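You operate a simulated robot arm through the tools that you are given. There is no shell and no other tool. Be economical: measure what you need, move in short steps, check, and stop when the job is done.

Carry out the task below with a simulated two-armed robot. There is one attempt and no reset: what you move stays moved.

TASK
Pick up the brown box labelled "ties" from the green workbench with one hand, pass it to the other hand and put it on the narrow bench. Set down upright: brown box.

It is judged by the outcome, as a careful person would: the job done as asked, and still so three seconds after it is handed in. It fails if anything else is knocked over, pushed out of place, dropped, spilled or broken.

THE ROBOT
Two 7-joint arms with two-finger parallel grippers on one trunk, on a base that drives. Base frame: it is fixed to the floor where the robot stands at the start and does not move with it; the origin is under the middle of the robot, x ahead of it, y to its left, z up; the surface under the hand at the start is at about z = 860. Readings come in mm, rad, newtons and seconds.
The left shoulder is at the start at [82, 174, 1158], the right one opposite. With the tool pointing down near the work surface each hand reaches from about 300 to 720 mm from the robot's upright axis, wherever it stands, measured 20 degrees to its own side. Places, roughly: narrow bench [400, 4900, 700]. Payload 3.6 kg a hand.
Tool frame (each hand has its own): the origin (TCP) lies between the finger pads and is the grasp point; the fingertips stand 30 mm ahead of it; z points along the fingers, y is the line along which they close. Largest opening 110 mm; finger width 20, thickness 10; the body of the gripper, 48 by 112 mm, starts 55 mm behind the TCP.
Orientation is that of the tool frame in the base frame, as [roll, pitch, yaw] about the fixed x, y, z axes, in that order (R = Rz(yaw) Ry(pitch) Rx(roll)). With the fingers straight down and closing along the base's y, the tool's x points along the base's -x, its y along +y and its z along -z.

THE INTERFACE
- The arms move only by the tool nudge_tool. It takes "left_series", "right_series" or both (then of equal length, played together; a hand with none holds still); each is a list of rows, each an object of numbers (a shift or turn left out is 0, a gripper value left out holds the last): "ax", "ay", "az": the turn, a rotation vector about the base's x, y, z in units of 60 degrees (1.0 is 60 degrees); "x", "y", "z": the shift along the base's x, y, z in units of 400 mm (1.0 is 400 mm); "claw": the gripper command, from -1 (fully open) to 1 (shut), values between in proportion. In form: [{"ax": .., "ay": .., "az": .., "x": .., "y": .., "z": .., "claw": ..}, ...]. A call has 1 to 8 rows; each row is the pose to reach, as a shift and turn from the pose commanded when the call began. A call with a number of a shift or a turn outside -1 to 1 is refused whole. Rows are played at 5 a second. More than 50 mm and 0.15 rad between two rows, or a gripper value outside its range, and nothing of the call is played. Where a pose cannot be reached the arm comes as near as it can. A force on the tool above 40 N (or 10 N above the force at the start of the call, whichever is more), or a blocked arm, ends the call early, and 0.2 s more pass. Each finger travels about 153 mm/s and halts on what it meets, pressing with about 42 N; the grip force reading is that of the motor and also rises with nothing between the fingers. The clock runs only during rows and for 0.2 s after the last one: add rows that repeat a pose to give the fingers time. It gives the time, the measured TCP pose, the force on the tool (base axes), the opening and the grip force at its end, in the units of the frame above (readings bear some noise), with the torque about the TCP (base axes, N m) and any sound that the robot's microphone picked up.
- Cameras (640 x 400 px; columns grow to the right, rows downward): "scene" is now at [160.5, 57.9, 1339]; the picture's right is [0.62, -0.78, -0.00], its down [-0.40, -0.32, -0.86] and it looks along [0.67, 0.54, -0.51] (base axes); focal length 249 px, centre (320, 200). "left" rides on the left gripper at [72, -17, -103] in its tool frame; the picture's right is [0.23, 0.97, 0.00], its down [-0.76, 0.18, -0.62] and it looks along [-0.61, 0.14, 0.78] (tool axes); focal length 222 px, centre (320, 200). "right" rides on the right gripper at [73, 17, -103] in its tool frame; the picture's right is [-0.23, 0.97, 0.00], its down [-0.76, -0.18, -0.62] and it looks along [-0.61, -0.14, 0.78] (tool axes); focal length 222 px, centre (320, 200). There is no depth. A picture from a camera that has moved, and an enlarged one, comes with that camera's place and axes in the base frame and with its lens.
- capture(camera): a new picture of that camera. It takes no simulated time.
- lift_body(by): slides the trunk up (or, below 0, down) by that many mm; the arms and the scene camera ride with it, the base frame stays. It gives what a move gives, with no picture.
- roll_base(legs): drives the robot by 1 to 6 legs, each [ahead, left, turn to the left] in mm, mm and rad, along the robot's own axes; the way and the turn of a leg run together, so that a leg with both is an arc; at most 1500 mm and 3.142 rad a leg. The arms and the cameras ride along, it lands a little off, and it stops where it bumps. It gives what a move gives.
- head_to(pan, tilt): turns the head with the scene camera to pan (to the left, within 1.501 rad either way) and tilt (down, from -0.506 to 1.204), counted from straight ahead of the robot. It gives what a move gives.
- enlarge(camera, box): a new picture of the part [left, top, right, bottom] of that camera's present view, enlarged. It takes no simulated time.
- hand_in(): hands the job in; it is judged then, once.

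Go step by step. Nothing tells you exact positions but the pictures and the camera data: compare them with the known pose of the tool, close in by small moves and look again before you grip or let go. The budget is 120 turns and 100 pictures, counting those below and the enlarged ones. Unless the task says otherwise, let go and move clear before handing in.

The tools are called after "Request:" as a command line: name --argument value ..., lists and objects as JSON in quotes. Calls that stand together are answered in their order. nudge_tool: Moves the arms, as the interface text tells. Its arguments: {"type":"object","properties":{"left_series":{"type":"array"},"right_series":{"type":"array"}},"required":[]} The other tools are called the same way: lift_body (by) slides the trunk up or down; roll_base (legs) drives the base; head_to (pan, tilt) turns the head that bears the scene camera; capture (camera) takes a picture; enlarge (camera, box) takes an enlarged picture of a part of a camera's view; hand_in () hands the job in.

At the start:

```text
time: 0.0
left_position: [312.6, 359.2, 1140.0]
left_tool_rot: [3.141, 0.001, -3.141]
left_contact_force: [0.4, 0.0, -0.3]
left_ft_torque: [0.0, -0.01, -0.02]
left_width: 109.9
left_grasp_force: 0.1
right_position: [344.7, 42.0, 1123.4]
right_tool_rot: [3.141, -0.002, -3.141]
right_contact_force: [-0.6, -0.8, 0.8]
right_ft_torque: [-0.01, 0.02, -0.01]
right_width: 110.1
right_grasp_force: 0.1
trunk travel left (down, up): [-275.0, 488.0]
robot x, y, heading: [-3.9, 4.3, -0.0]
head pan, tilt: [0.674, 0.532]
```

scene: 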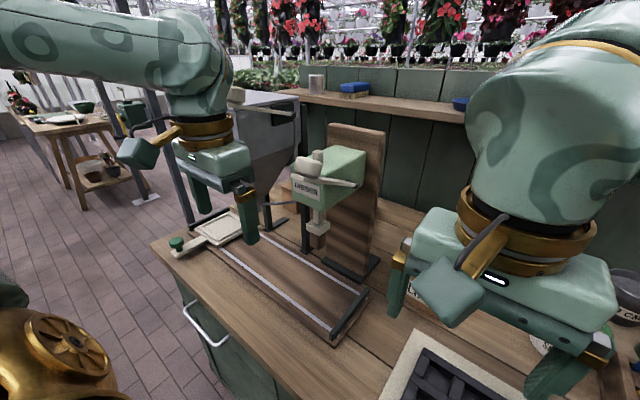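
right: 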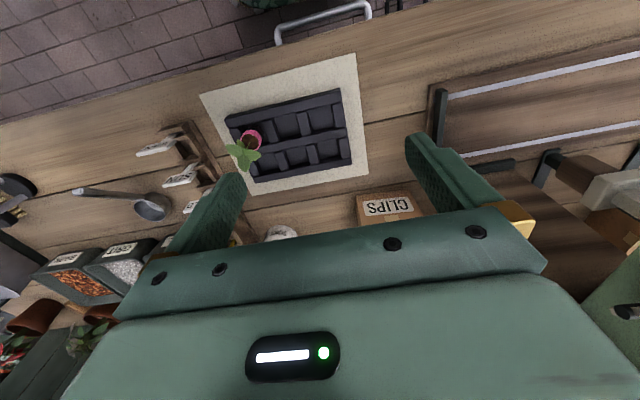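
left: 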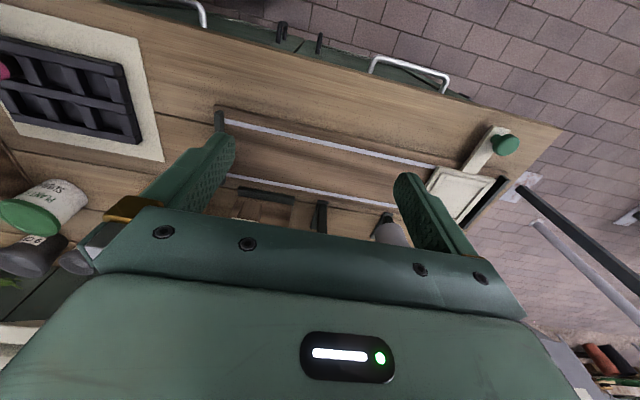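

I see the green workbench with a seed tray, a "clips" box and a press; the "ties" box is not yet visible. I look across the bench with the head.

Request:
head_to --pan -0.5 --tilt 0.7

Request:
capture --camera "scene"

Request:
head_to --pan 0.0 --tilt 0.8

Request:
capture --camera "scene"

```text
time: 1.4
left_position: [311.7, 358.4, 1141.1]
left_tool_rot: [3.141, 0.004, -3.141]
left_contact_force: [-0.3, -1.0, -0.4]
left_ft_torque: [-0.04, 0.01, 0.03]
left_width: 110.1
left_grasp_force: 0.0
right_position: [345.7, 40.0, 1123.1]
right_tool_rot: [-3.141, -0.002, 3.141]
right_contact_force: [-0.5, -0.1, 0.0]
right_ft_torque: [0.0, 0.01, 0.02]
right_width: 109.9
right_grasp_force: 0.1
trunk travel left (down, up): [-275.0, 488.0]
robot x, y, heading: [2.6, 2.4, -0.001]
head pan, tilt: [-0.499, 0.7]
```

```text
96 pictures are left
camera scene: at [164.7, -39.1, 1324.3], right [-0.48, -0.88, 0.0], down [-0.57, 0.31, -0.76], along [0.67, -0.37, -0.64], focal length 249 px, centre (320, 200)
```

scene: 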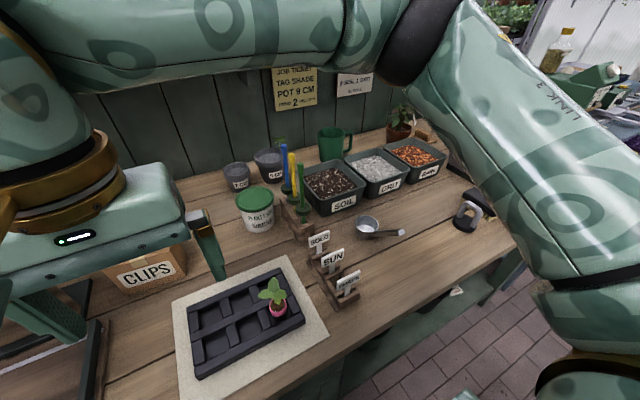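

```text
time: 2.3
left_position: [312.0, 357.8, 1141.0]
left_tool_rot: [3.141, 0.001, -3.14]
left_contact_force: [-0.8, 0.2, -0.5]
left_ft_torque: [0.01, -0.02, 0.01]
left_width: 110.1
left_grasp_force: 0.1
right_position: [346.6, 39.0, 1123.1]
right_tool_rot: [-3.141, -0.001, 3.14]
right_contact_force: [0.3, 0.5, -0.4]
right_ft_torque: [-0.02, 0.0, -0.05]
right_width: 109.9
right_grasp_force: 0.1
trunk travel left (down, up): [-275.0, 488.0]
robot x, y, heading: [-0.4, -0.1, 0.002]
head pan, tilt: [0.0, 0.799]
```

```text
95 pictures are left
camera scene: at [170.7, 1.5, 1316.1], right [0.0, -1.0, 0.0], down [-0.72, 0.0, -0.7], along [0.7, 0.0, -0.72], focal length 249 px, centre (320, 200)
```

scene: 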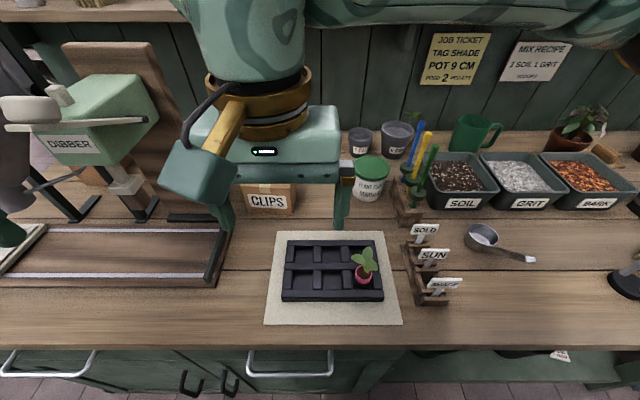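

The "ties" box isn't visible yet; the right hand hides part of the bench. I shift it aside and look again.

Request:
nudge_tool --right_series '[{"y": -0.12, "z": 0.03}, {"y": -0.24, "z": 0.06}, {"y": -0.36, "z": 0.08}, {"y": -0.48, "z": 0.08}, {"y": -0.6, "z": 0.08}]'

Request:
capture --camera "scene"

Request:
head_to --pan 0.5 --tilt 0.6

Request:
capture --camera "scene"

```text
time: 3.5
left_position: [312.0, 357.4, 1142.3]
left_tool_rot: [3.139, 0.002, -3.139]
left_contact_force: [-0.2, 0.1, -0.8]
left_ft_torque: [0.04, 0.02, 0.0]
left_width: 110.1
left_grasp_force: 0.1
right_position: [346.6, -201.3, 1155.0]
right_tool_rot: [3.139, 0.001, -3.141]
right_contact_force: [-1.1, 0.2, 0.0]
right_ft_torque: [0.03, -0.01, -0.01]
right_width: 109.9
right_grasp_force: 0.1
trunk travel left (down, up): [-275.0, 488.0]
robot x, y, heading: [0.7, 3.0, -0.006]
head pan, tilt: [0.0, 0.799]
```

```text
94 pictures are left
camera scene: at [170.1, -0.2, 1316.2], right [0.0, -1.0, 0.0], down [-0.72, 0.0, -0.7], along [0.7, 0.0, -0.72], focal length 249 px, centre (320, 200)
```

scene: 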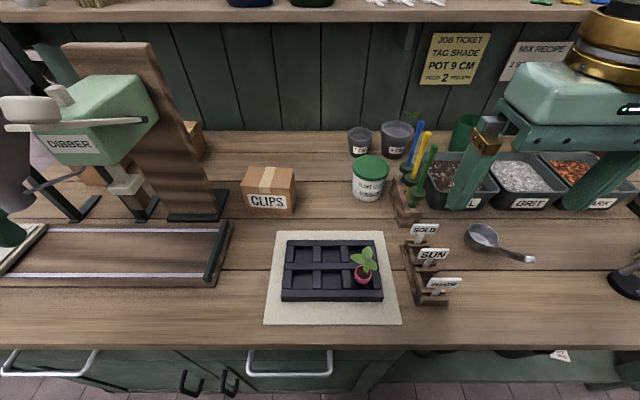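

```text
time: 4.4
left_position: [311.7, 359.3, 1140.1]
left_tool_rot: [-3.141, 0.002, -3.14]
left_contact_force: [0.3, 1.2, 0.8]
left_ft_torque: [0.01, 0.03, 0.0]
left_width: 110.0
left_grasp_force: 0.0
right_position: [347.6, -199.1, 1154.7]
right_tool_rot: [3.141, -0.002, -3.141]
right_contact_force: [-0.2, 0.6, 0.6]
right_ft_torque: [-0.01, 0.02, 0.0]
right_width: 109.9
right_grasp_force: 0.0
trunk travel left (down, up): [-275.0, 488.0]
robot x, y, heading: [0.6, -1.3, 0.003]
head pan, tilt: [0.499, 0.6]
```

```text
93 pictures are left
camera scene: at [167.6, 43.5, 1332.9], right [0.48, -0.88, 0.0], down [-0.5, -0.27, -0.82], along [0.72, 0.39, -0.57], focal length 249 px, centre (320, 200)
```

scene: 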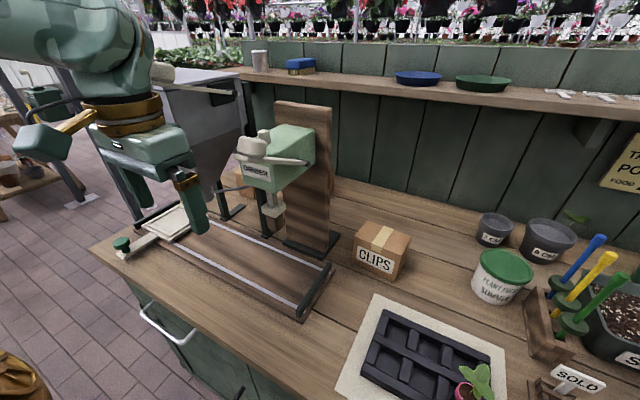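

A brown box is hidden behind the dibber's board. I raise the trunk and look down over it.

Request:
lift_body --by 400

Request:
head_to --pan 0.45 --tilt 0.85

Request:
capture --camera "scene"

Request:
capture --camera "left"

```text
time: 8.3
left_position: [313.0, 358.7, 1540.4]
left_tool_rot: [-3.141, 0.003, -3.141]
left_contact_force: [0.3, -0.4, -0.3]
left_ft_torque: [-0.02, -0.02, 0.04]
left_width: 110.1
left_grasp_force: 0.1
right_position: [345.5, -199.6, 1554.3]
right_tool_rot: [3.141, -0.001, 3.141]
right_contact_force: [0.1, 0.9, -0.1]
right_ft_torque: [-0.02, -0.02, -0.01]
right_width: 109.9
right_grasp_force: 0.0
trunk travel left (down, up): [-675.0, 88.0]
robot x, y, heading: [-1.2, -0.4, -0.003]
head pan, tilt: [0.499, 0.6]
```

```text
time: 9.0
left_position: [311.5, 358.2, 1539.6]
left_tool_rot: [-3.141, 0.002, -3.14]
left_contact_force: [-0.1, -0.2, 0.6]
left_ft_torque: [0.01, 0.02, 0.02]
left_width: 110.1
left_grasp_force: 0.1
right_position: [346.0, -200.3, 1555.4]
right_tool_rot: [-3.141, 0.0, -3.141]
right_contact_force: [0.1, -0.1, -0.4]
right_ft_torque: [0.0, -0.01, -0.02]
right_width: 110.0
right_grasp_force: 0.0
trunk travel left (down, up): [-675.0, 88.0]
robot x, y, heading: [0.0, -0.5, -0.0]
head pan, tilt: [0.45, 0.85]
```

```text
92 pictures are left
camera scene: at [82.0, 35.4, 1715.3], right [0.44, -0.9, 0.0], down [-0.68, -0.33, -0.66], along [0.59, 0.29, -0.75], focal length 249 px, centre (320, 200)
```

scene: 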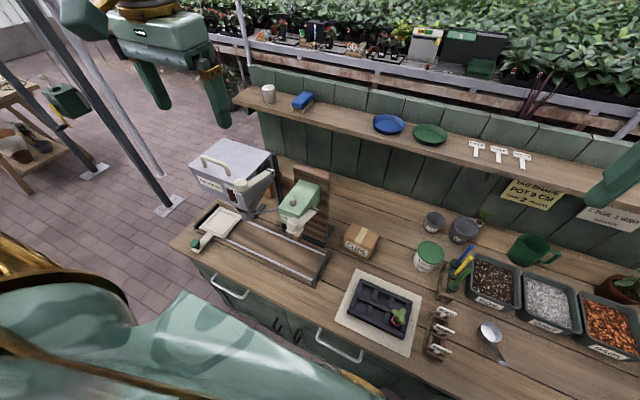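

```text
91 pictures are left
camera left: at [238.8, 342.1, 1643.5], right [-0.23, 0.97, 0.0], down [0.76, 0.18, 0.62], along [0.61, 0.14, -0.78], focal length 222 px, centre (320, 200)
```

left: 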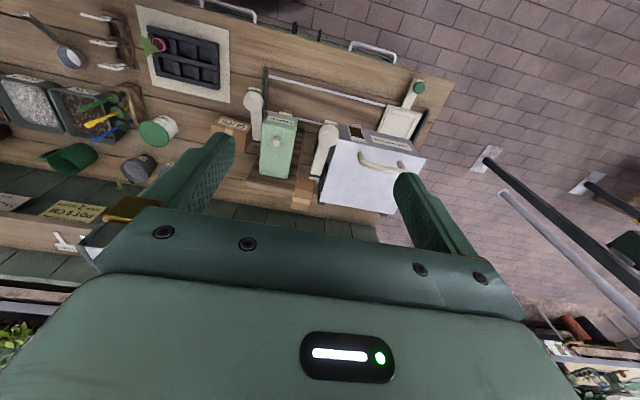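

The left camera shows a brown box between the dibber board and the white bin. I enlarge there.

Request:
enlarge --camera "left" --box '[200, 70, 440, 220]'

Request:
enlarge --camera "scene" --box '[170, 120, 410, 270]'

```text
2.67 times, centred on (320, 145) of left
camera zoom: at [238.8, 342.1, 1643.5], right [-0.23, 0.97, 0.0], down [0.76, 0.18, 0.62], along [0.61, 0.14, -0.78], focal length 592 px, centre (320, 347)
```

zoom: 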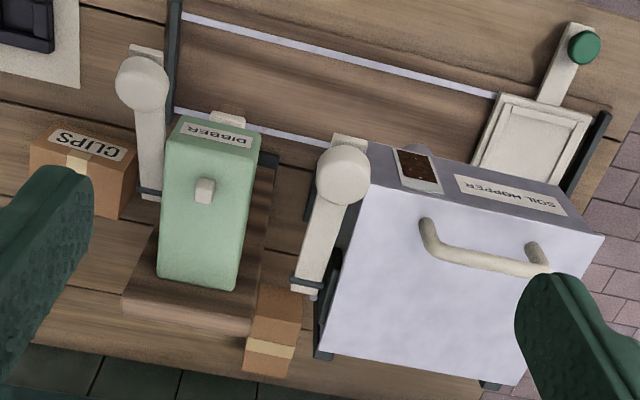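

```text
2.67 times, centred on (290, 195) of scene
camera zoom: at [82.0, 35.4, 1715.3], right [0.44, -0.9, 0.0], down [-0.68, -0.33, -0.66], along [0.59, 0.29, -0.75], focal length 665 px, centre (400, 213)
```

zoom: 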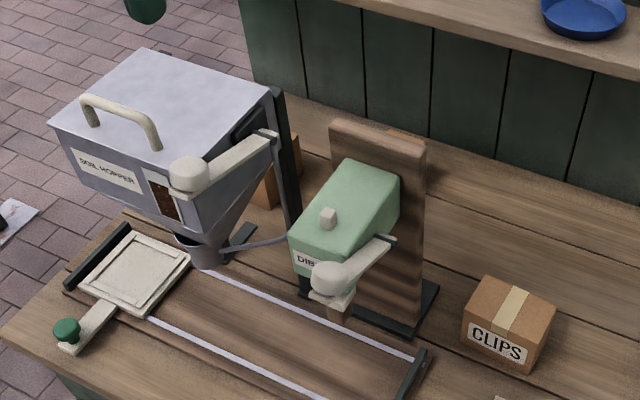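

There appear to be two brown boxes behind the machines (one behind the dibber board, about [800, 390]; one behind the hopper, about [700, 560]). I drive left to look through the gap.

Request:
roll_base --legs '[[0, 420, 0]]'

Request:
head_to --pan 0.0 --tilt 0.85

Request:
enlarge --camera "scene" --box '[160, 80, 480, 280]'

Request:
enlarge --camera "right" --box '[160, 0, 480, 200]'

```text
time: 11.6
left_position: [308.6, 777.9, 1541.7]
left_tool_rot: [3.14, 0.003, -3.136]
left_contact_force: [0.0, -0.9, -0.1]
left_ft_torque: [0.0, 0.0, 0.03]
left_width: 110.0
left_grasp_force: 0.1
right_position: [344.9, 219.6, 1555.1]
right_tool_rot: [3.142, -0.002, -3.136]
right_contact_force: [-0.2, -0.6, -0.4]
right_ft_torque: [-0.01, 0.02, 0.02]
right_width: 110.0
right_grasp_force: 0.1
trunk travel left (down, up): [-675.0, 88.0]
robot x, y, heading: [-1.4, 422.1, 0.005]
head pan, tilt: [0.45, 0.85]
```

```text
time: 12.5
left_position: [309.3, 780.1, 1540.5]
left_tool_rot: [3.14, 0.003, -3.135]
left_contact_force: [-0.2, -0.4, 0.8]
left_ft_torque: [-0.02, 0.01, 0.0]
left_width: 109.8
left_grasp_force: 0.0
right_position: [345.0, 222.5, 1555.6]
right_tool_rot: [3.141, -0.001, -3.136]
right_contact_force: [-0.7, -0.3, -0.6]
right_ft_torque: [-0.01, 0.0, 0.0]
right_width: 109.7
right_grasp_force: 0.1
trunk travel left (down, up): [-675.0, 88.0]
robot x, y, heading: [-4.3, 422.1, 0.007]
head pan, tilt: [0.0, 0.85]
```

```text
2.00 times, centred on (320, 180) of scene
camera zoom: at [88.6, 421.9, 1715.3], right [0.01, -1.0, 0.0], down [-0.75, 0.0, -0.66], along [0.66, 0.0, -0.75], focal length 499 px, centre (320, 240)
```

zoom: 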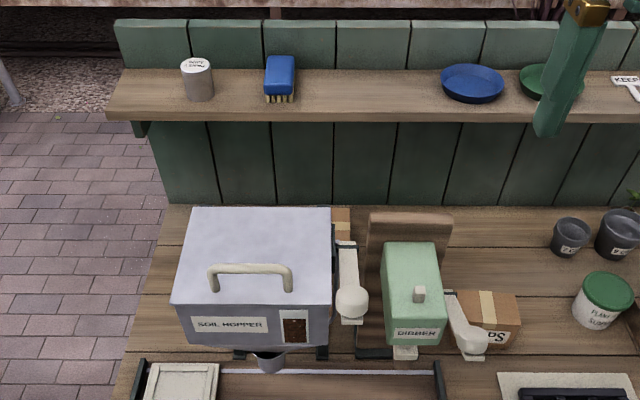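

```text
2.00 times, centred on (320, 100) of right
camera zoom: at [272.7, 238.7, 1657.2], right [0.22, 0.98, 0.0], down [0.76, -0.17, 0.62], along [0.61, -0.14, -0.78], focal length 444 px, centre (320, 400)
```

zoom: 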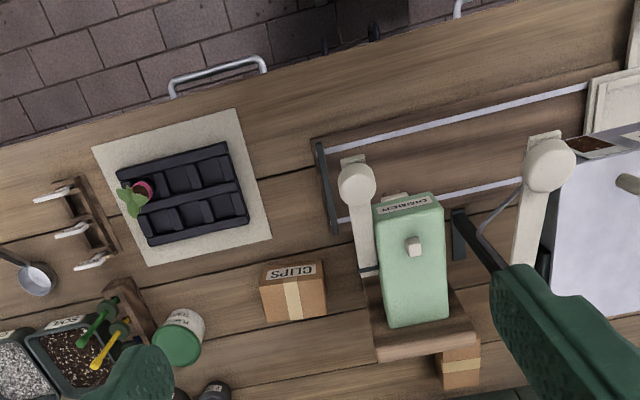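

One box is at about [810, 380] behind the board; another seems to be behind the hopper. I drive further left to look behind the hopper from its left side.

Request:
roll_base --legs '[[0, 650, 0]]'

Request:
head_to --pan -0.7 --tilt 0.75

Request:
capture --camera "scene"

```text
time: 16.1
left_position: [297.5, 1418.4, 1541.1]
left_tool_rot: [3.138, 0.003, -3.122]
left_contact_force: [0.0, 0.3, -0.3]
left_ft_torque: [0.02, -0.01, 0.01]
left_width: 110.0
left_grasp_force: 0.1
right_position: [339.9, 861.0, 1554.6]
right_tool_rot: [-3.141, -0.001, -3.125]
right_contact_force: [0.0, 0.0, 0.1]
right_ft_torque: [0.02, 0.0, 0.0]
right_width: 109.8
right_grasp_force: 0.0
trunk travel left (down, up): [-675.0, 88.0]
robot x, y, heading: [-8.0, 1054.9, 0.018]
head pan, tilt: [0.0, 0.85]
```

```text
time: 17.1
left_position: [297.7, 1418.0, 1540.9]
left_tool_rot: [3.14, 0.002, -3.122]
left_contact_force: [-0.1, 0.1, 0.1]
left_ft_torque: [-0.01, 0.03, 0.0]
left_width: 110.0
left_grasp_force: 0.0
right_position: [341.8, 860.7, 1554.9]
right_tool_rot: [3.14, 0.0, -3.124]
right_contact_force: [0.4, 0.5, -0.6]
right_ft_torque: [-0.03, 0.0, 0.02]
right_width: 110.1
right_grasp_force: 0.0
trunk travel left (down, up): [-675.0, 88.0]
robot x, y, heading: [-6.0, 1054.4, 0.017]
head pan, tilt: [-0.7, 0.75]
```

```text
86 pictures are left
camera scene: at [67.6, 1004.3, 1723.3], right [-0.63, -0.78, 0.0], down [-0.53, 0.43, -0.73], along [0.57, -0.46, -0.68], focal length 249 px, centre (320, 200)
```

scene: 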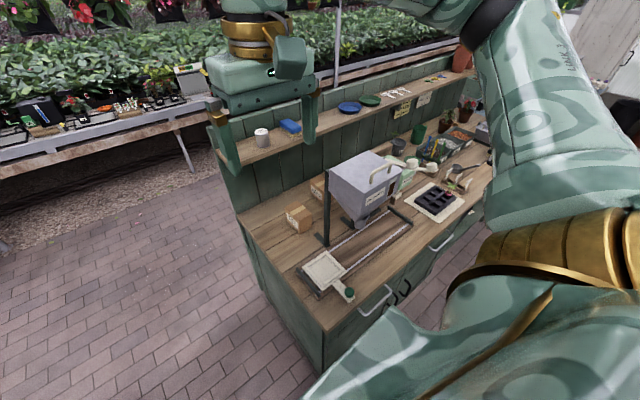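

Request:
enlarge --camera "scene" --box '[240, 140, 400, 240]'

Request:
enlarge --camera "scene" --box '[265, 160, 361, 220]'

```text
4.00 times, centred on (320, 190) of scene
camera zoom: at [67.6, 1004.3, 1723.3], right [-0.63, -0.78, 0.0], down [-0.53, 0.43, -0.73], along [0.57, -0.46, -0.68], focal length 998 px, centre (320, 240)
```

zoom: 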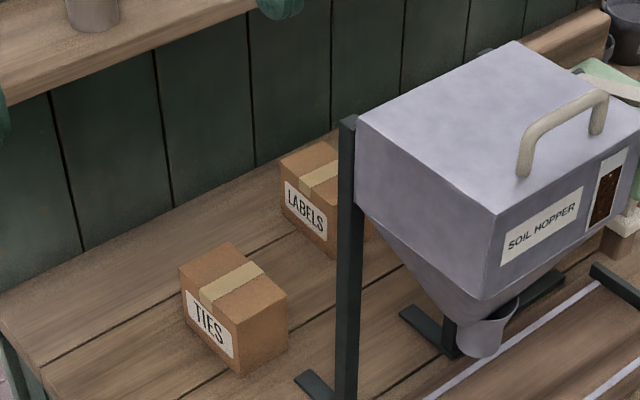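

```text
6.67 times, centred on (313, 190) of scene
camera zoom: at [67.6, 1004.3, 1723.3], right [-0.63, -0.78, 0.0], down [-0.53, 0.43, -0.73], along [0.57, -0.46, -0.68], focal length 1662 px, centre (367, 267)
```

zoom: 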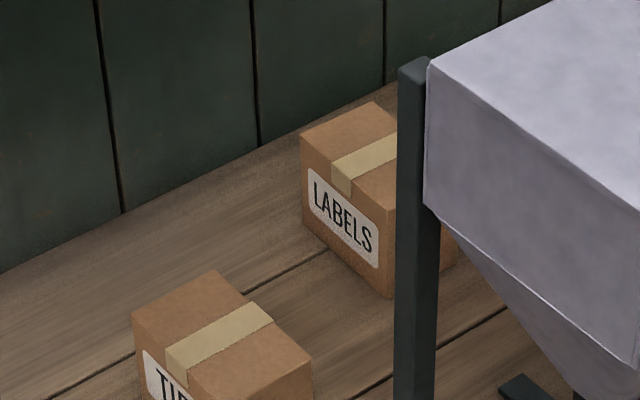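

The "TIES" box stands near the left end of the bench, about [726, 596], footprint 100 (x) by 73 (y), 80 high, behind the hopper. I'll go round to the left end of the bench and face along -y, to take it with the right hand.

Request:
roll_base --legs '[[0, 105, -0.017], [925, 0, 0], [0, 0, -1.571]]'

Request:
head_to --pan -0.3 --tilt 0.95

Request:
capture --camera "scene"

Request:
capture --camera "right"

```text
time: 26.5
left_position: [1277.4, 852.2, 1540.0]
left_tool_rot: [3.141, 0.002, 1.594]
left_contact_force: [0.5, -0.1, 1.0]
left_ft_torque: [-0.03, 0.0, 0.02]
left_width: 110.0
left_grasp_force: 0.1
right_position: [721.7, 804.8, 1554.9]
right_tool_rot: [3.141, -0.003, 1.594]
right_contact_force: [0.1, 0.0, -0.6]
right_ft_torque: [-0.02, 0.0, 0.01]
right_width: 109.8
right_grasp_force: 0.1
trunk travel left (down, up): [-675.0, 88.0]
robot x, y, heading: [912.6, 1156.1, -1.545]
head pan, tilt: [-0.7, 0.75]
```

```text
time: 27.4
left_position: [1277.8, 852.1, 1540.3]
left_tool_rot: [3.14, 0.001, 1.594]
left_contact_force: [0.2, -0.4, -0.7]
left_ft_torque: [-0.01, 0.0, -0.06]
left_width: 110.1
left_grasp_force: 0.0
right_position: [720.8, 805.5, 1554.4]
right_tool_rot: [3.141, -0.001, 1.593]
right_contact_force: [-0.2, 0.4, -0.6]
right_ft_torque: [-0.04, 0.0, 0.0]
right_width: 110.0
right_grasp_force: 0.0
trunk travel left (down, up): [-675.0, 88.0]
robot x, y, heading: [910.5, 1158.8, -1.549]
head pan, tilt: [-0.3, 0.949]
```

```text
83 pictures are left
camera scene: at [893.5, 1076.0, 1707.8], right [-0.96, 0.28, 0.0], down [0.22, 0.78, -0.58], along [-0.16, -0.56, -0.81], focal length 249 px, centre (320, 200)
```

scene: 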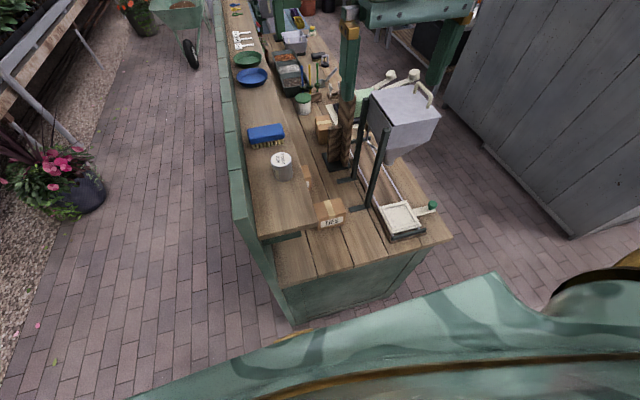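

```text
82 pictures are left
camera right: at [735.7, 878.7, 1657.1], right [0.98, -0.21, 0.0], down [-0.16, -0.77, 0.62], along [-0.13, -0.61, -0.78], focal length 222 px, centre (320, 200)
```

right: 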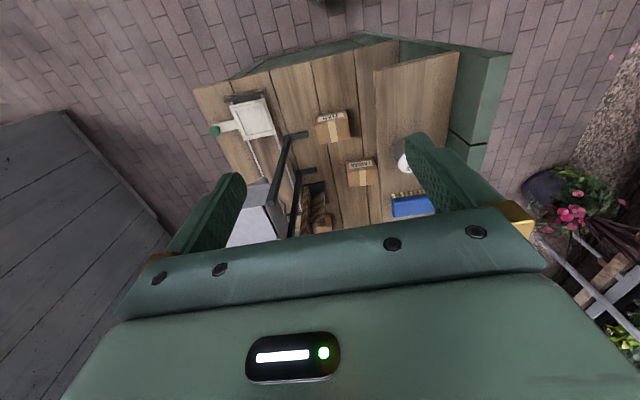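

The box is in clear view now. I enlarge it to fix its place and turn.

Request:
enlarge --camera "right" --box '[240, 80, 400, 180]'

Request:
enlarge --camera "scene" --box '[240, 140, 400, 240]'

```text
4.00 times, centred on (320, 130) of right
camera zoom: at [735.7, 878.7, 1657.1], right [0.98, -0.21, 0.0], down [-0.16, -0.77, 0.62], along [-0.13, -0.61, -0.78], focal length 888 px, centre (320, 480)
```

zoom: 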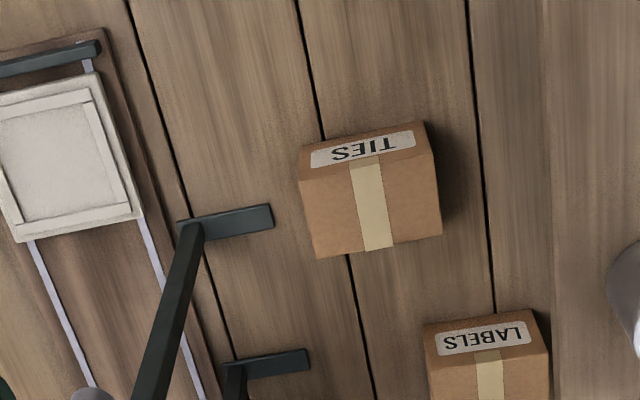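

```text
4.00 times, centred on (320, 190) of scene
camera zoom: at [893.5, 1076.0, 1707.8], right [-0.96, 0.28, 0.0], down [0.22, 0.78, -0.58], along [-0.16, -0.56, -0.81], focal length 998 px, centre (320, 240)
```

zoom: 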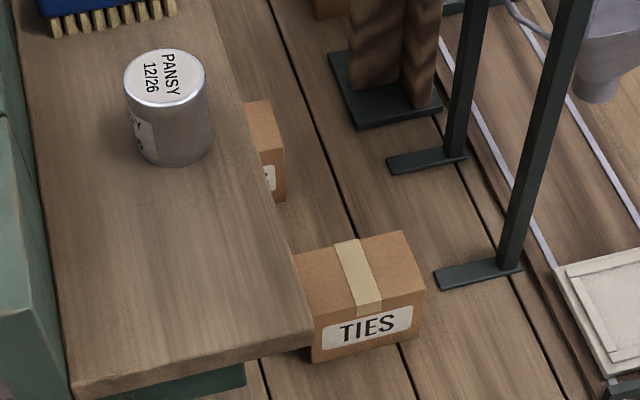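

Box: about x 665–775, y 559–628, top z ≈ 942; the shelf edge is at x ≈ 820, z ≈ 1190. I turn the right hand 90° so that it closes along y, then bring it above the box while still high.

Request:
nudge_tool --right_series '[{"az": 0.14}, {"az": 0.28}, {"az": 0.42}, {"az": 0.56}, {"az": 0.7}, {"az": 0.84}, {"az": 0.98}]'

Request:
nudge_tool --right_series '[{"az": 0.12, "y": -0.1}, {"az": 0.25, "y": -0.2}, {"az": 0.38, "y": -0.3}, {"az": 0.498, "y": -0.4, "x": -0.02}, {"az": 0.498, "y": -0.527, "x": -0.03}, {"az": 0.498, "y": -0.527, "x": -0.03}]'

Request:
capture --camera "right"

Request:
capture --camera "scene"

```text
time: 29.0
left_position: [1279.6, 852.3, 1540.6]
left_tool_rot: [-3.142, 0.001, 1.594]
left_contact_force: [0.2, -0.3, 0.4]
left_ft_torque: [0.01, 0.01, 0.0]
left_width: 109.8
left_grasp_force: 0.1
right_position: [715.2, 869.8, 1459.3]
right_tool_rot: [-2.986, 0.104, 2.485]
right_contact_force: [-0.6, 0.6, -0.1]
right_ft_torque: [0.0, 0.0, 0.03]
right_width: 109.9
right_grasp_force: 0.1
right hand out of reach, approached as far as the arm can: row 3, 4, 5, 6, 7
trunk travel left (down, up): [-675.0, 88.0]
robot x, y, heading: [908.3, 1157.1, -1.551]
head pan, tilt: [-0.3, 0.949]
```

```text
refused: row 5 steps farther than a row can; nothing moved
```

```text
79 pictures are left
camera right: at [669.3, 946.5, 1549.1], right [0.78, 0.61, -0.13], down [0.5, -0.48, 0.72], along [0.38, -0.62, -0.68], focal length 222 px, centre (320, 200)
```

right: 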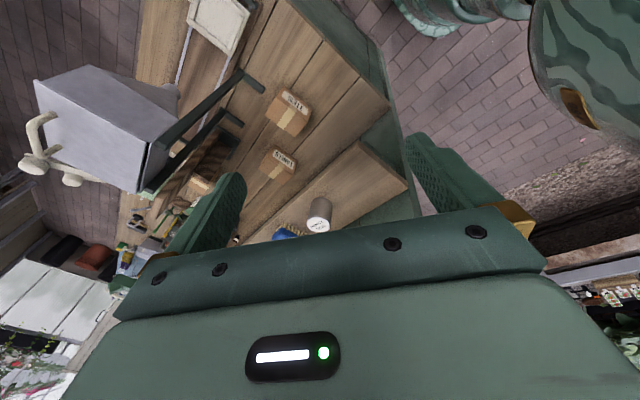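

```text
78 pictures are left
camera scene: at [894.8, 1074.6, 1707.7], right [-0.96, 0.27, 0.0], down [0.22, 0.78, -0.58], along [-0.16, -0.56, -0.81], focal length 249 px, centre (320, 200)
```

scene: 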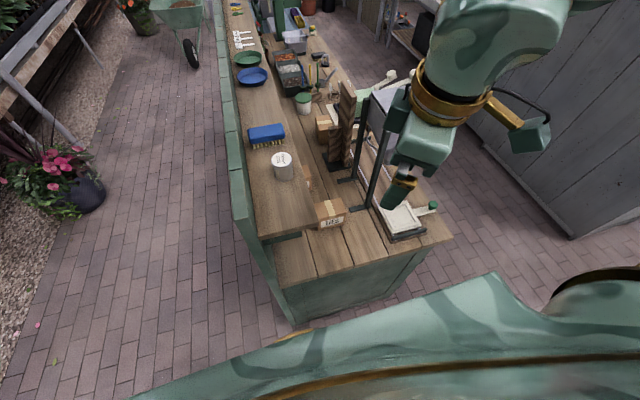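

The right wrist will not turn that way. I go back and try the other sense.

Request:
nudge_tool --right_series '[{"az": -0.14}, {"az": -0.28}, {"az": -0.42}, {"az": -0.56}, {"az": -0.7}, {"az": -0.84}, {"az": -0.98}, {"az": -0.98}]'

Request:
nudge_tool --right_series '[{"az": -0.14}, {"az": -0.28}, {"az": -0.42}, {"az": -0.56}, {"az": -0.7}, {"az": -0.84}, {"az": -0.98}, {"az": -0.98}]'

```text
time: 30.8
left_position: [1277.3, 852.8, 1540.5]
left_tool_rot: [3.141, 0.001, 1.594]
left_contact_force: [-0.4, 0.1, 0.2]
left_ft_torque: [-0.01, 0.01, -0.02]
left_width: 109.9
left_grasp_force: 0.1
right_position: [715.5, 872.7, 1459.2]
right_tool_rot: [-2.984, 0.106, 1.456]
right_contact_force: [-0.8, 0.8, -0.4]
right_ft_torque: [-0.03, 0.0, 0.01]
right_width: 109.9
right_grasp_force: 0.0
trunk travel left (down, up): [-675.0, 88.0]
robot x, y, heading: [916.3, 1155.9, -1.549]
head pan, tilt: [-0.3, 0.949]
```

```text
time: 32.6
left_position: [1278.3, 850.9, 1540.4]
left_tool_rot: [-3.141, 0.003, 1.592]
left_contact_force: [0.4, -0.3, 0.1]
left_ft_torque: [0.03, -0.03, 0.01]
left_width: 110.0
left_grasp_force: 0.2
right_position: [716.1, 871.3, 1459.5]
right_tool_rot: [-2.983, 0.105, 0.428]
right_contact_force: [0.6, 0.1, -0.1]
right_ft_torque: [0.01, -0.01, 0.0]
right_width: 109.9
right_grasp_force: 0.0
trunk travel left (down, up): [-675.0, 88.0]
robot x, y, heading: [916.8, 1154.6, -1.55]
head pan, tilt: [-0.3, 0.949]
```

That way works. I complete the turn (fingers straight down, closing along y) and bring the hand over the box at height.

Request:
nudge_tool --right_series '[{"ax": -0.02, "ay": -0.03, "az": -0.08, "y": -0.115}, {"ax": -0.04, "ay": -0.06, "az": -0.16, "y": -0.23}, {"ax": -0.06, "ay": -0.09, "az": -0.24, "y": -0.345}, {"ax": -0.08, "ay": -0.12, "az": -0.32, "y": -0.46}, {"ax": -0.096, "ay": -0.153, "az": -0.409, "y": -0.575}, {"ax": -0.096, "ay": -0.153, "az": -0.409, "y": -0.688, "x": -0.02}, {"ax": -0.096, "ay": -0.153, "az": -0.409, "y": -0.688, "x": -0.02}]'

Request:
capture --camera "right"

Request:
capture --camera "scene"

```text
time: 34.2
left_position: [1277.8, 851.1, 1540.5]
left_tool_rot: [3.141, 0.003, 1.592]
left_contact_force: [0.8, -0.7, 1.0]
left_ft_torque: [-0.03, 0.01, 0.0]
left_width: 109.9
left_grasp_force: 0.1
right_position: [706.4, 597.5, 1459.7]
right_tool_rot: [-3.116, -0.03, -0.001]
right_contact_force: [0.7, -0.1, -0.1]
right_ft_torque: [0.0, -0.03, 0.02]
right_width: 109.9
right_grasp_force: 0.0
trunk travel left (down, up): [-675.0, 88.0]
robot x, y, heading: [913.3, 1157.5, -1.544]
head pan, tilt: [-0.3, 0.949]
```

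```text
77 pictures are left
camera right: at [775.2, 577.9, 1563.9], right [-0.23, -0.97, -0.03], down [-0.78, 0.16, 0.61], along [-0.58, 0.16, -0.8], focal length 222 px, centre (320, 200)
```

right: 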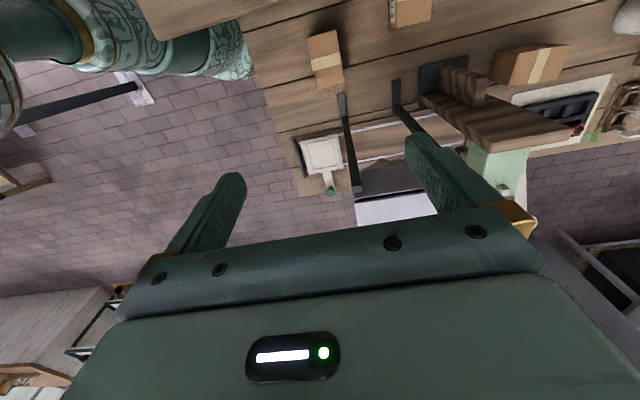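

```text
76 pictures are left
camera scene: at [893.4, 1076.6, 1707.8], right [-0.96, 0.27, 0.0], down [0.22, 0.78, -0.58], along [-0.16, -0.56, -0.81], focal length 249 px, centre (320, 200)
```

scene: 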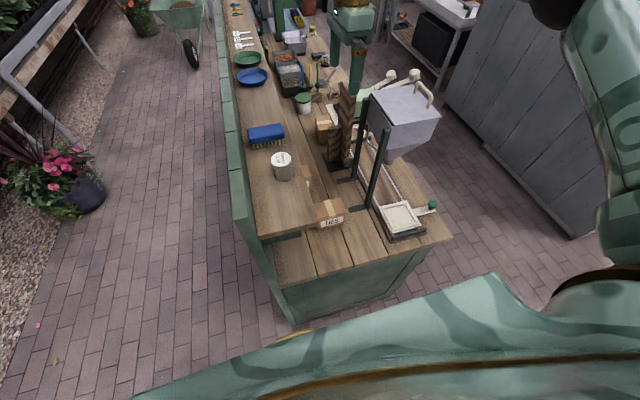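

The hand is over the box, with its camera on the shelf side. I check the shelf edge precisely before descending.

Request:
enlarge --camera "right" --box '[140, 0, 460, 200]'

Request:
enlarge --camera "scene" --box '[220, 120, 380, 260]'

```text
2.00 times, centred on (300, 100) of right
camera zoom: at [775.2, 577.9, 1563.9], right [-0.23, -0.97, -0.03], down [-0.78, 0.16, 0.61], along [-0.58, 0.16, -0.8], focal length 444 px, centre (360, 400)
```

zoom: 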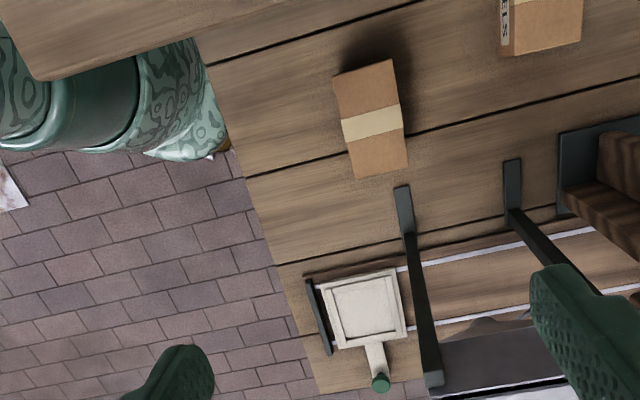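

```text
2.86 times, centred on (300, 190) of scene
camera zoom: at [893.4, 1076.6, 1707.8], right [-0.96, 0.27, 0.0], down [0.22, 0.78, -0.58], along [-0.16, -0.56, -0.81], focal length 712 px, centre (377, 229)
```

zoom: 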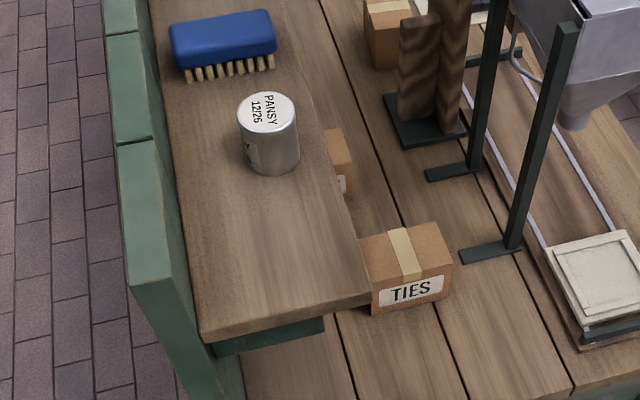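

Shelf edge at x ≈ 818, z ≈ 1205; I lean the hand about 12° away from it so its camera clears the shelf, then lower the trunk part way.

Request:
nudge_tool --right_series '[{"ax": -0.012, "ay": -0.09, "y": -0.004}, {"ax": -0.0245, "ay": -0.172, "y": -0.009}, {"ax": -0.0245, "ay": -0.172, "y": -0.009}]'

Request:
lift_body --by -240

Request:
capture --camera "scene"

Request:
capture --camera "right"

```text
time: 35.0
left_position: [1279.7, 850.6, 1540.3]
left_tool_rot: [-3.14, 0.003, 1.594]
left_contact_force: [0.9, 0.5, -0.1]
left_ft_torque: [0.0, 0.03, 0.0]
left_width: 110.0
left_grasp_force: 0.0
right_position: [707.1, 593.4, 1460.3]
right_tool_rot: [-3.14, -0.21, 0.0]
right_contact_force: [0.3, 0.3, -0.6]
right_ft_torque: [-0.01, -0.01, -0.02]
right_width: 110.0
right_grasp_force: 0.0
trunk travel left (down, up): [-675.0, 88.0]
robot x, y, heading: [912.0, 1157.1, -1.549]
head pan, tilt: [-0.3, 0.949]
```

```text
time: 37.5
left_position: [1278.0, 852.6, 1301.3]
left_tool_rot: [-3.141, 0.002, 1.593]
left_contact_force: [-1.3, -0.6, -0.6]
left_ft_torque: [-0.02, 0.0, 0.0]
left_width: 110.1
left_grasp_force: 0.0
right_position: [709.0, 592.8, 1218.6]
right_tool_rot: [3.141, -0.21, 0.0]
right_contact_force: [-0.3, -0.3, -0.1]
right_ft_torque: [-0.01, 0.02, -0.02]
right_width: 110.1
right_grasp_force: 0.1
trunk travel left (down, up): [-435.0, 328.0]
robot x, y, heading: [912.5, 1157.3, -1.555]
head pan, tilt: [-0.3, 0.949]
```

```text
73 pictures are left
camera scene: at [894.2, 1052.0, 1467.0], right [-0.96, 0.27, 0.0], down [0.22, 0.78, -0.58], along [-0.16, -0.56, -0.81], focal length 249 px, centre (320, 200)
```

scene: 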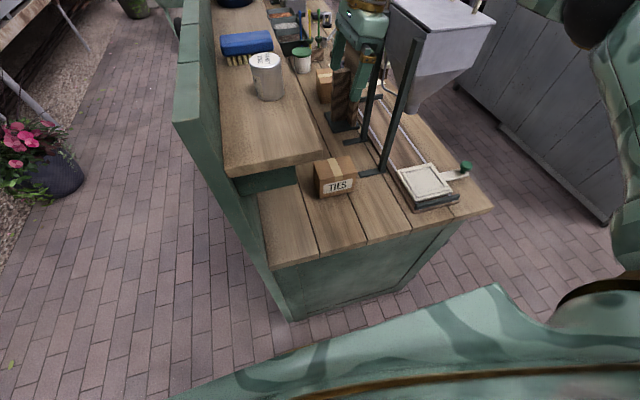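

```text
72 pictures are left
camera right: at [757.1, 576.5, 1334.5], right [-0.22, -0.97, -0.05], down [-0.87, 0.18, 0.45], along [-0.43, 0.14, -0.89], focal length 222 px, centre (320, 200)
```

right: 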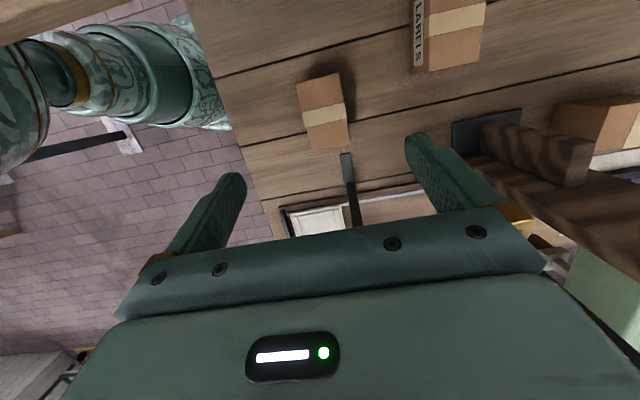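

Clear so far. I lower the trunk the rest of the way, keeping the lean while the hand passes the shelf.

Request:
lift_body --by -160

Request:
capture --camera "scene"

Request:
capture --camera "right"

```text
time: 39.3
left_position: [1277.8, 853.0, 1140.8]
left_tool_rot: [-3.141, 0.002, 1.593]
left_contact_force: [-0.5, -0.2, -0.2]
left_ft_torque: [-0.03, -0.01, -0.02]
left_width: 110.2
left_grasp_force: 0.1
right_position: [708.6, 592.7, 1060.6]
right_tool_rot: [3.142, -0.21, -0.002]
right_contact_force: [-0.1, 0.4, 0.1]
right_ft_torque: [-0.02, 0.02, 0.01]
right_width: 110.2
right_grasp_force: 0.1
trunk travel left (down, up): [-275.0, 488.0]
robot x, y, heading: [915.0, 1154.1, -1.547]
head pan, tilt: [-0.3, 0.949]
```

```text
71 pictures are left
camera scene: at [895.4, 998.0, 1304.7], right [-0.96, 0.27, 0.0], down [0.22, 0.78, -0.58], along [-0.16, -0.56, -0.81], focal length 249 px, centre (320, 200)
```

scene: 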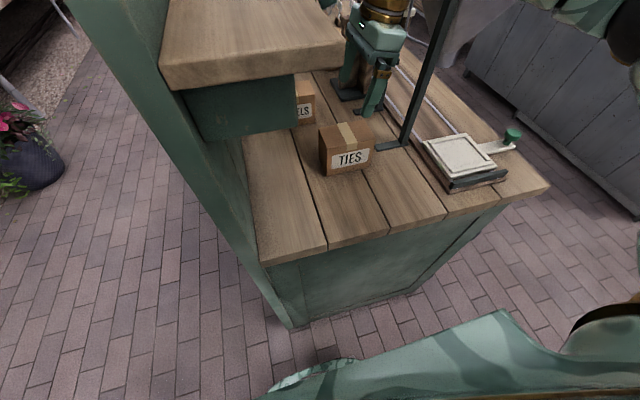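

```text
70 pictures are left
camera right: at [757.2, 576.7, 1174.7], right [-0.22, -0.97, -0.05], down [-0.87, 0.18, 0.45], along [-0.43, 0.14, -0.89], focal length 222 px, centre (320, 200)
```

right: 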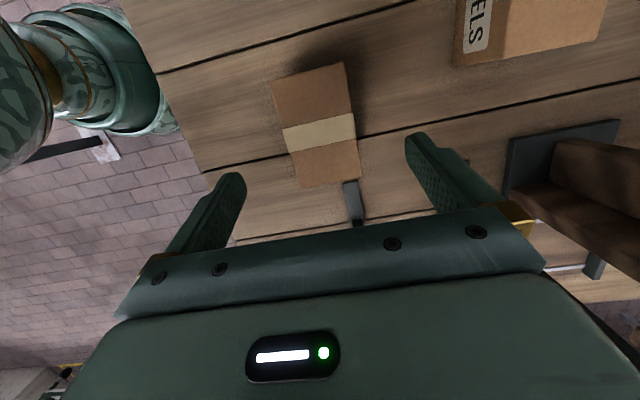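

Box confirmed at x 663–774, y 562–629. I descend to grip depth while easing the lean to 6°.

Request:
nudge_tool --right_series '[{"z": -0.08, "y": 0.005}, {"z": -0.15, "ay": 0.03, "y": 0.006}, {"z": -0.22, "ay": 0.07, "y": 0.006}, {"z": -0.28, "ay": 0.1, "y": 0.006}, {"z": -0.318, "ay": 0.1, "y": 0.006}, {"z": -0.318, "ay": 0.1, "y": 0.006}]'

Request:
capture --camera "scene"

Request:
capture --camera "right"

```text
time: 40.7
left_position: [1278.4, 852.4, 1141.5]
left_tool_rot: [3.141, 0.001, 1.593]
left_contact_force: [0.0, -0.1, 0.0]
left_ft_torque: [0.04, 0.03, 0.01]
left_width: 110.2
left_grasp_force: 0.0
right_position: [709.3, 594.7, 932.1]
right_tool_rot: [-3.141, -0.106, -0.002]
right_contact_force: [-0.2, -0.2, 0.5]
right_ft_torque: [-0.01, -0.02, 0.03]
right_width: 110.0
right_grasp_force: 0.0
trunk travel left (down, up): [-275.0, 488.0]
robot x, y, heading: [916.1, 1158.4, -1.549]
head pan, tilt: [-0.3, 0.949]
```

```text
69 pictures are left
camera scene: at [895.5, 997.6, 1304.6], right [-0.96, 0.27, 0.0], down [0.22, 0.78, -0.58], along [-0.16, -0.56, -0.81], focal length 249 px, centre (320, 200)
```

scene: 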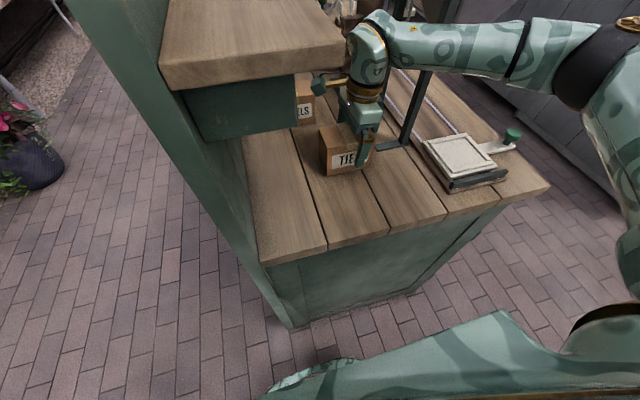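

```text
68 pictures are left
camera right: at [769.4, 578.4, 1041.3], right [-0.23, -0.97, -0.02], down [-0.82, 0.18, 0.54], along [-0.52, 0.14, -0.84], focal length 222 px, centre (320, 200)
```

right: 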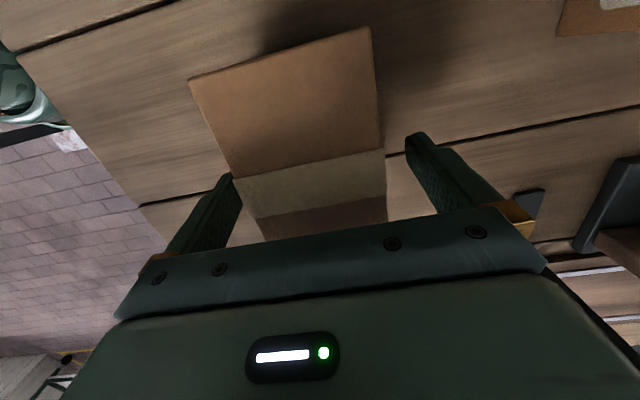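

Fingers straddle the box. I close the grip.

Request:
nudge_tool --right_series '[{"claw": 0, "y": 0.003}, {"claw": 0.4, "y": 0.003}, {"claw": 1, "y": 0.003}, {"claw": 1, "y": 0.003}, {"claw": 1, "y": 0.003}]'

Request:
capture --camera "right"

```text
time: 41.9
left_position: [1278.4, 852.7, 1141.1]
left_tool_rot: [3.141, 0.001, 1.592]
left_contact_force: [-0.9, -0.5, -0.7]
left_ft_torque: [-0.03, 0.01, -0.02]
left_width: 110.2
left_grasp_force: 0.0
right_position: [707.8, 596.9, 931.7]
right_tool_rot: [-3.14, -0.105, -0.001]
right_contact_force: [0.1, -1.4, -0.4]
right_ft_torque: [-0.14, -0.03, 0.02]
right_width: 69.6
right_grasp_force: 42.4
trunk travel left (down, up): [-275.0, 488.0]
robot x, y, heading: [915.8, 1155.8, -1.544]
head pan, tilt: [-0.3, 0.949]
```

```text
67 pictures are left
camera right: at [769.1, 579.7, 1041.3], right [-0.23, -0.97, -0.03], down [-0.82, 0.18, 0.54], along [-0.52, 0.14, -0.84], focal length 222 px, centre (320, 200)
```

right: 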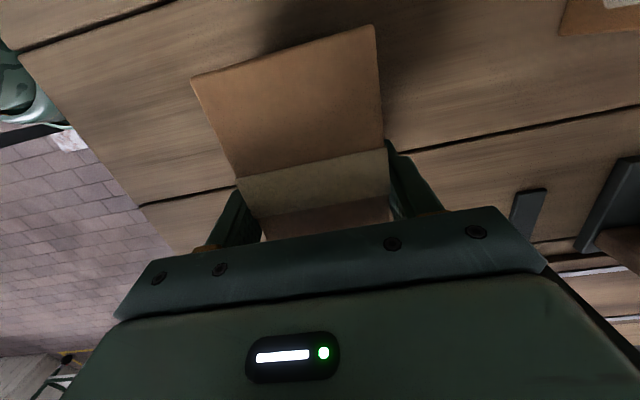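

Held (69.6 mm). I lift 50 mm and draw the box straight toward the robot, clear of shelf and hopper.

Request:
nudge_tool --right_series '[{"z": 0.06, "claw": 1}, {"z": 0.125, "claw": 1}, {"z": 0.125, "y": 0.1, "claw": 1}, {"z": 0.125, "y": 0.2, "claw": 1}, {"z": 0.125, "y": 0.3, "claw": 1}, {"z": 0.125, "y": 0.4, "claw": 1}, {"z": 0.125, "y": 0.5, "claw": 1}, {"z": 0.125, "y": 0.6, "claw": 1}]'

Request:
capture --camera "scene"

```text
time: 42.7
left_position: [1277.7, 855.1, 1142.8]
left_tool_rot: [-3.141, 0.004, 1.594]
left_contact_force: [-0.5, -0.1, 0.6]
left_ft_torque: [-0.01, 0.0, 0.01]
left_width: 110.1
left_grasp_force: 0.0
right_position: [709.7, 618.4, 999.5]
right_tool_rot: [3.096, -0.116, 0.004]
right_contact_force: [-3.2, -9.8, 48.4]
right_ft_torque: [-0.24, 0.41, 0.13]
right_width: 4.6
right_grasp_force: 41.8
trunk travel left (down, up): [-275.0, 488.0]
robot x, y, heading: [912.3, 1152.8, -1.55]
head pan, tilt: [-0.3, 0.949]
stopped in row 3 (right hand): the force on the tool passed its limit at 65 N (the readings are from after the stop); the commanded pose is now the measured one
```

```text
66 pictures are left
camera scene: at [896.0, 1001.3, 1305.9], right [-0.96, 0.27, 0.0], down [0.22, 0.78, -0.58], along [-0.16, -0.56, -0.81], focal length 249 px, centre (320, 200)
```

scene: 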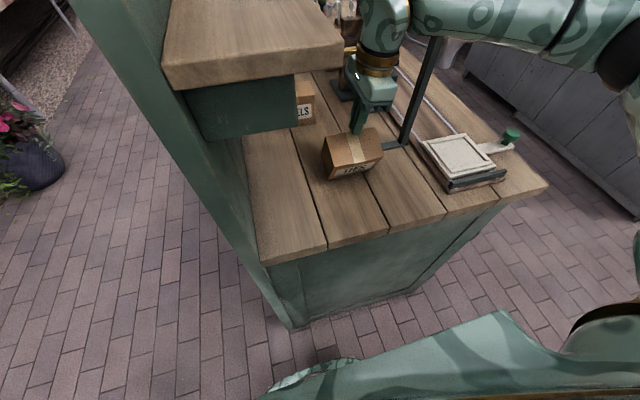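

The grip slipped and the box is back on the bench, perhaps tilted. I look closely.

Request:
enlarge --camera "scene" --box '[270, 40, 430, 200]'

Request:
capture --camera "right"

```text
2.50 times, centred on (350, 120) of scene
camera zoom: at [896.0, 1001.3, 1305.9], right [-0.96, 0.27, 0.0], down [0.22, 0.78, -0.58], along [-0.16, -0.56, -0.81], focal length 623 px, centre (245, 400)
```

zoom: 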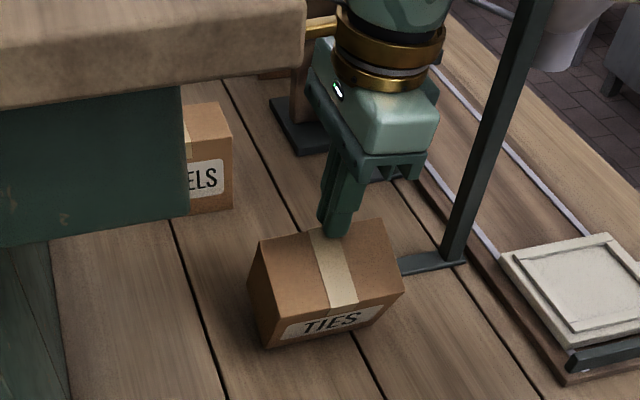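

```text
64 pictures are left
camera right: at [768.8, 606.7, 1109.6], right [-0.23, -0.97, 0.02], down [-0.83, 0.2, 0.52], along [-0.51, 0.1, -0.85], focal length 222 px, centre (320, 200)
```

right: 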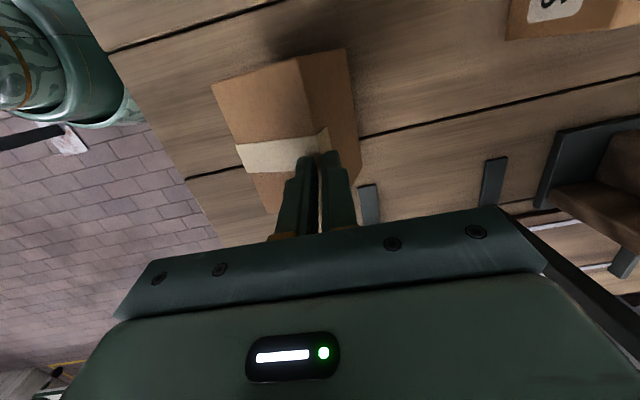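

The box is tipped toward the robot, propped by the closed fingers on its far edge. I ease the fingers back (-y) so it settles flat, then rise.

Request:
nudge_tool --right_series '[{"y": -0.01, "z": 0.004}, {"y": -0.02, "z": 0.008}, {"y": -0.03, "z": 0.01}, {"y": -0.045, "z": 0.01}, {"y": -0.06, "z": 0.01}, {"y": -0.06, "z": 0.01}]'

Request:
enlarge --camera "scene" --box '[270, 40, 430, 200]'

Request:
capture --camera "right"

```text
time: 44.1
left_position: [1277.2, 851.3, 1140.5]
left_tool_rot: [-3.14, 0.002, 1.592]
left_contact_force: [1.1, 0.4, 0.6]
left_ft_torque: [-0.01, -0.01, 0.0]
left_width: 110.0
left_grasp_force: 0.0
right_position: [707.8, 596.1, 992.3]
right_tool_rot: [3.121, -0.112, 0.003]
right_contact_force: [0.7, -0.3, -0.6]
right_ft_torque: [0.01, 0.02, -0.01]
right_width: 0.0
right_grasp_force: 38.1
trunk travel left (down, up): [-275.0, 488.0]
robot x, y, heading: [912.9, 1154.6, -1.556]
head pan, tilt: [-0.3, 0.949]
```

```text
2.50 times, centred on (350, 120) of scene
camera zoom: at [895.1, 997.2, 1304.4], right [-0.96, 0.27, 0.0], down [0.22, 0.78, -0.58], along [-0.16, -0.56, -0.81], focal length 623 px, centre (245, 400)
```

zoom: 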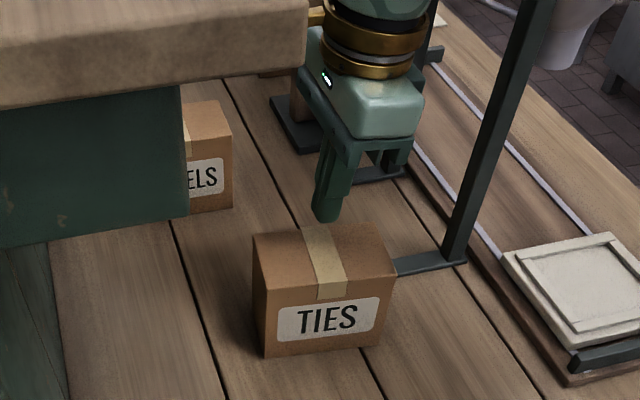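

```text
62 pictures are left
camera right: at [767.6, 581.0, 1102.7], right [-0.23, -0.97, 0.0], down [-0.83, 0.19, 0.53], along [-0.52, 0.12, -0.85], focal length 222 px, centre (320, 200)
```

right: 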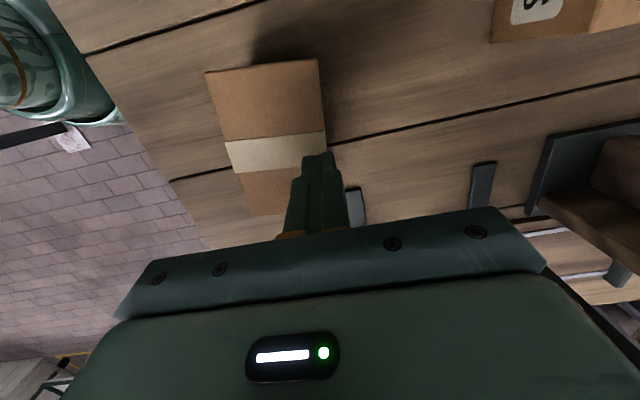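

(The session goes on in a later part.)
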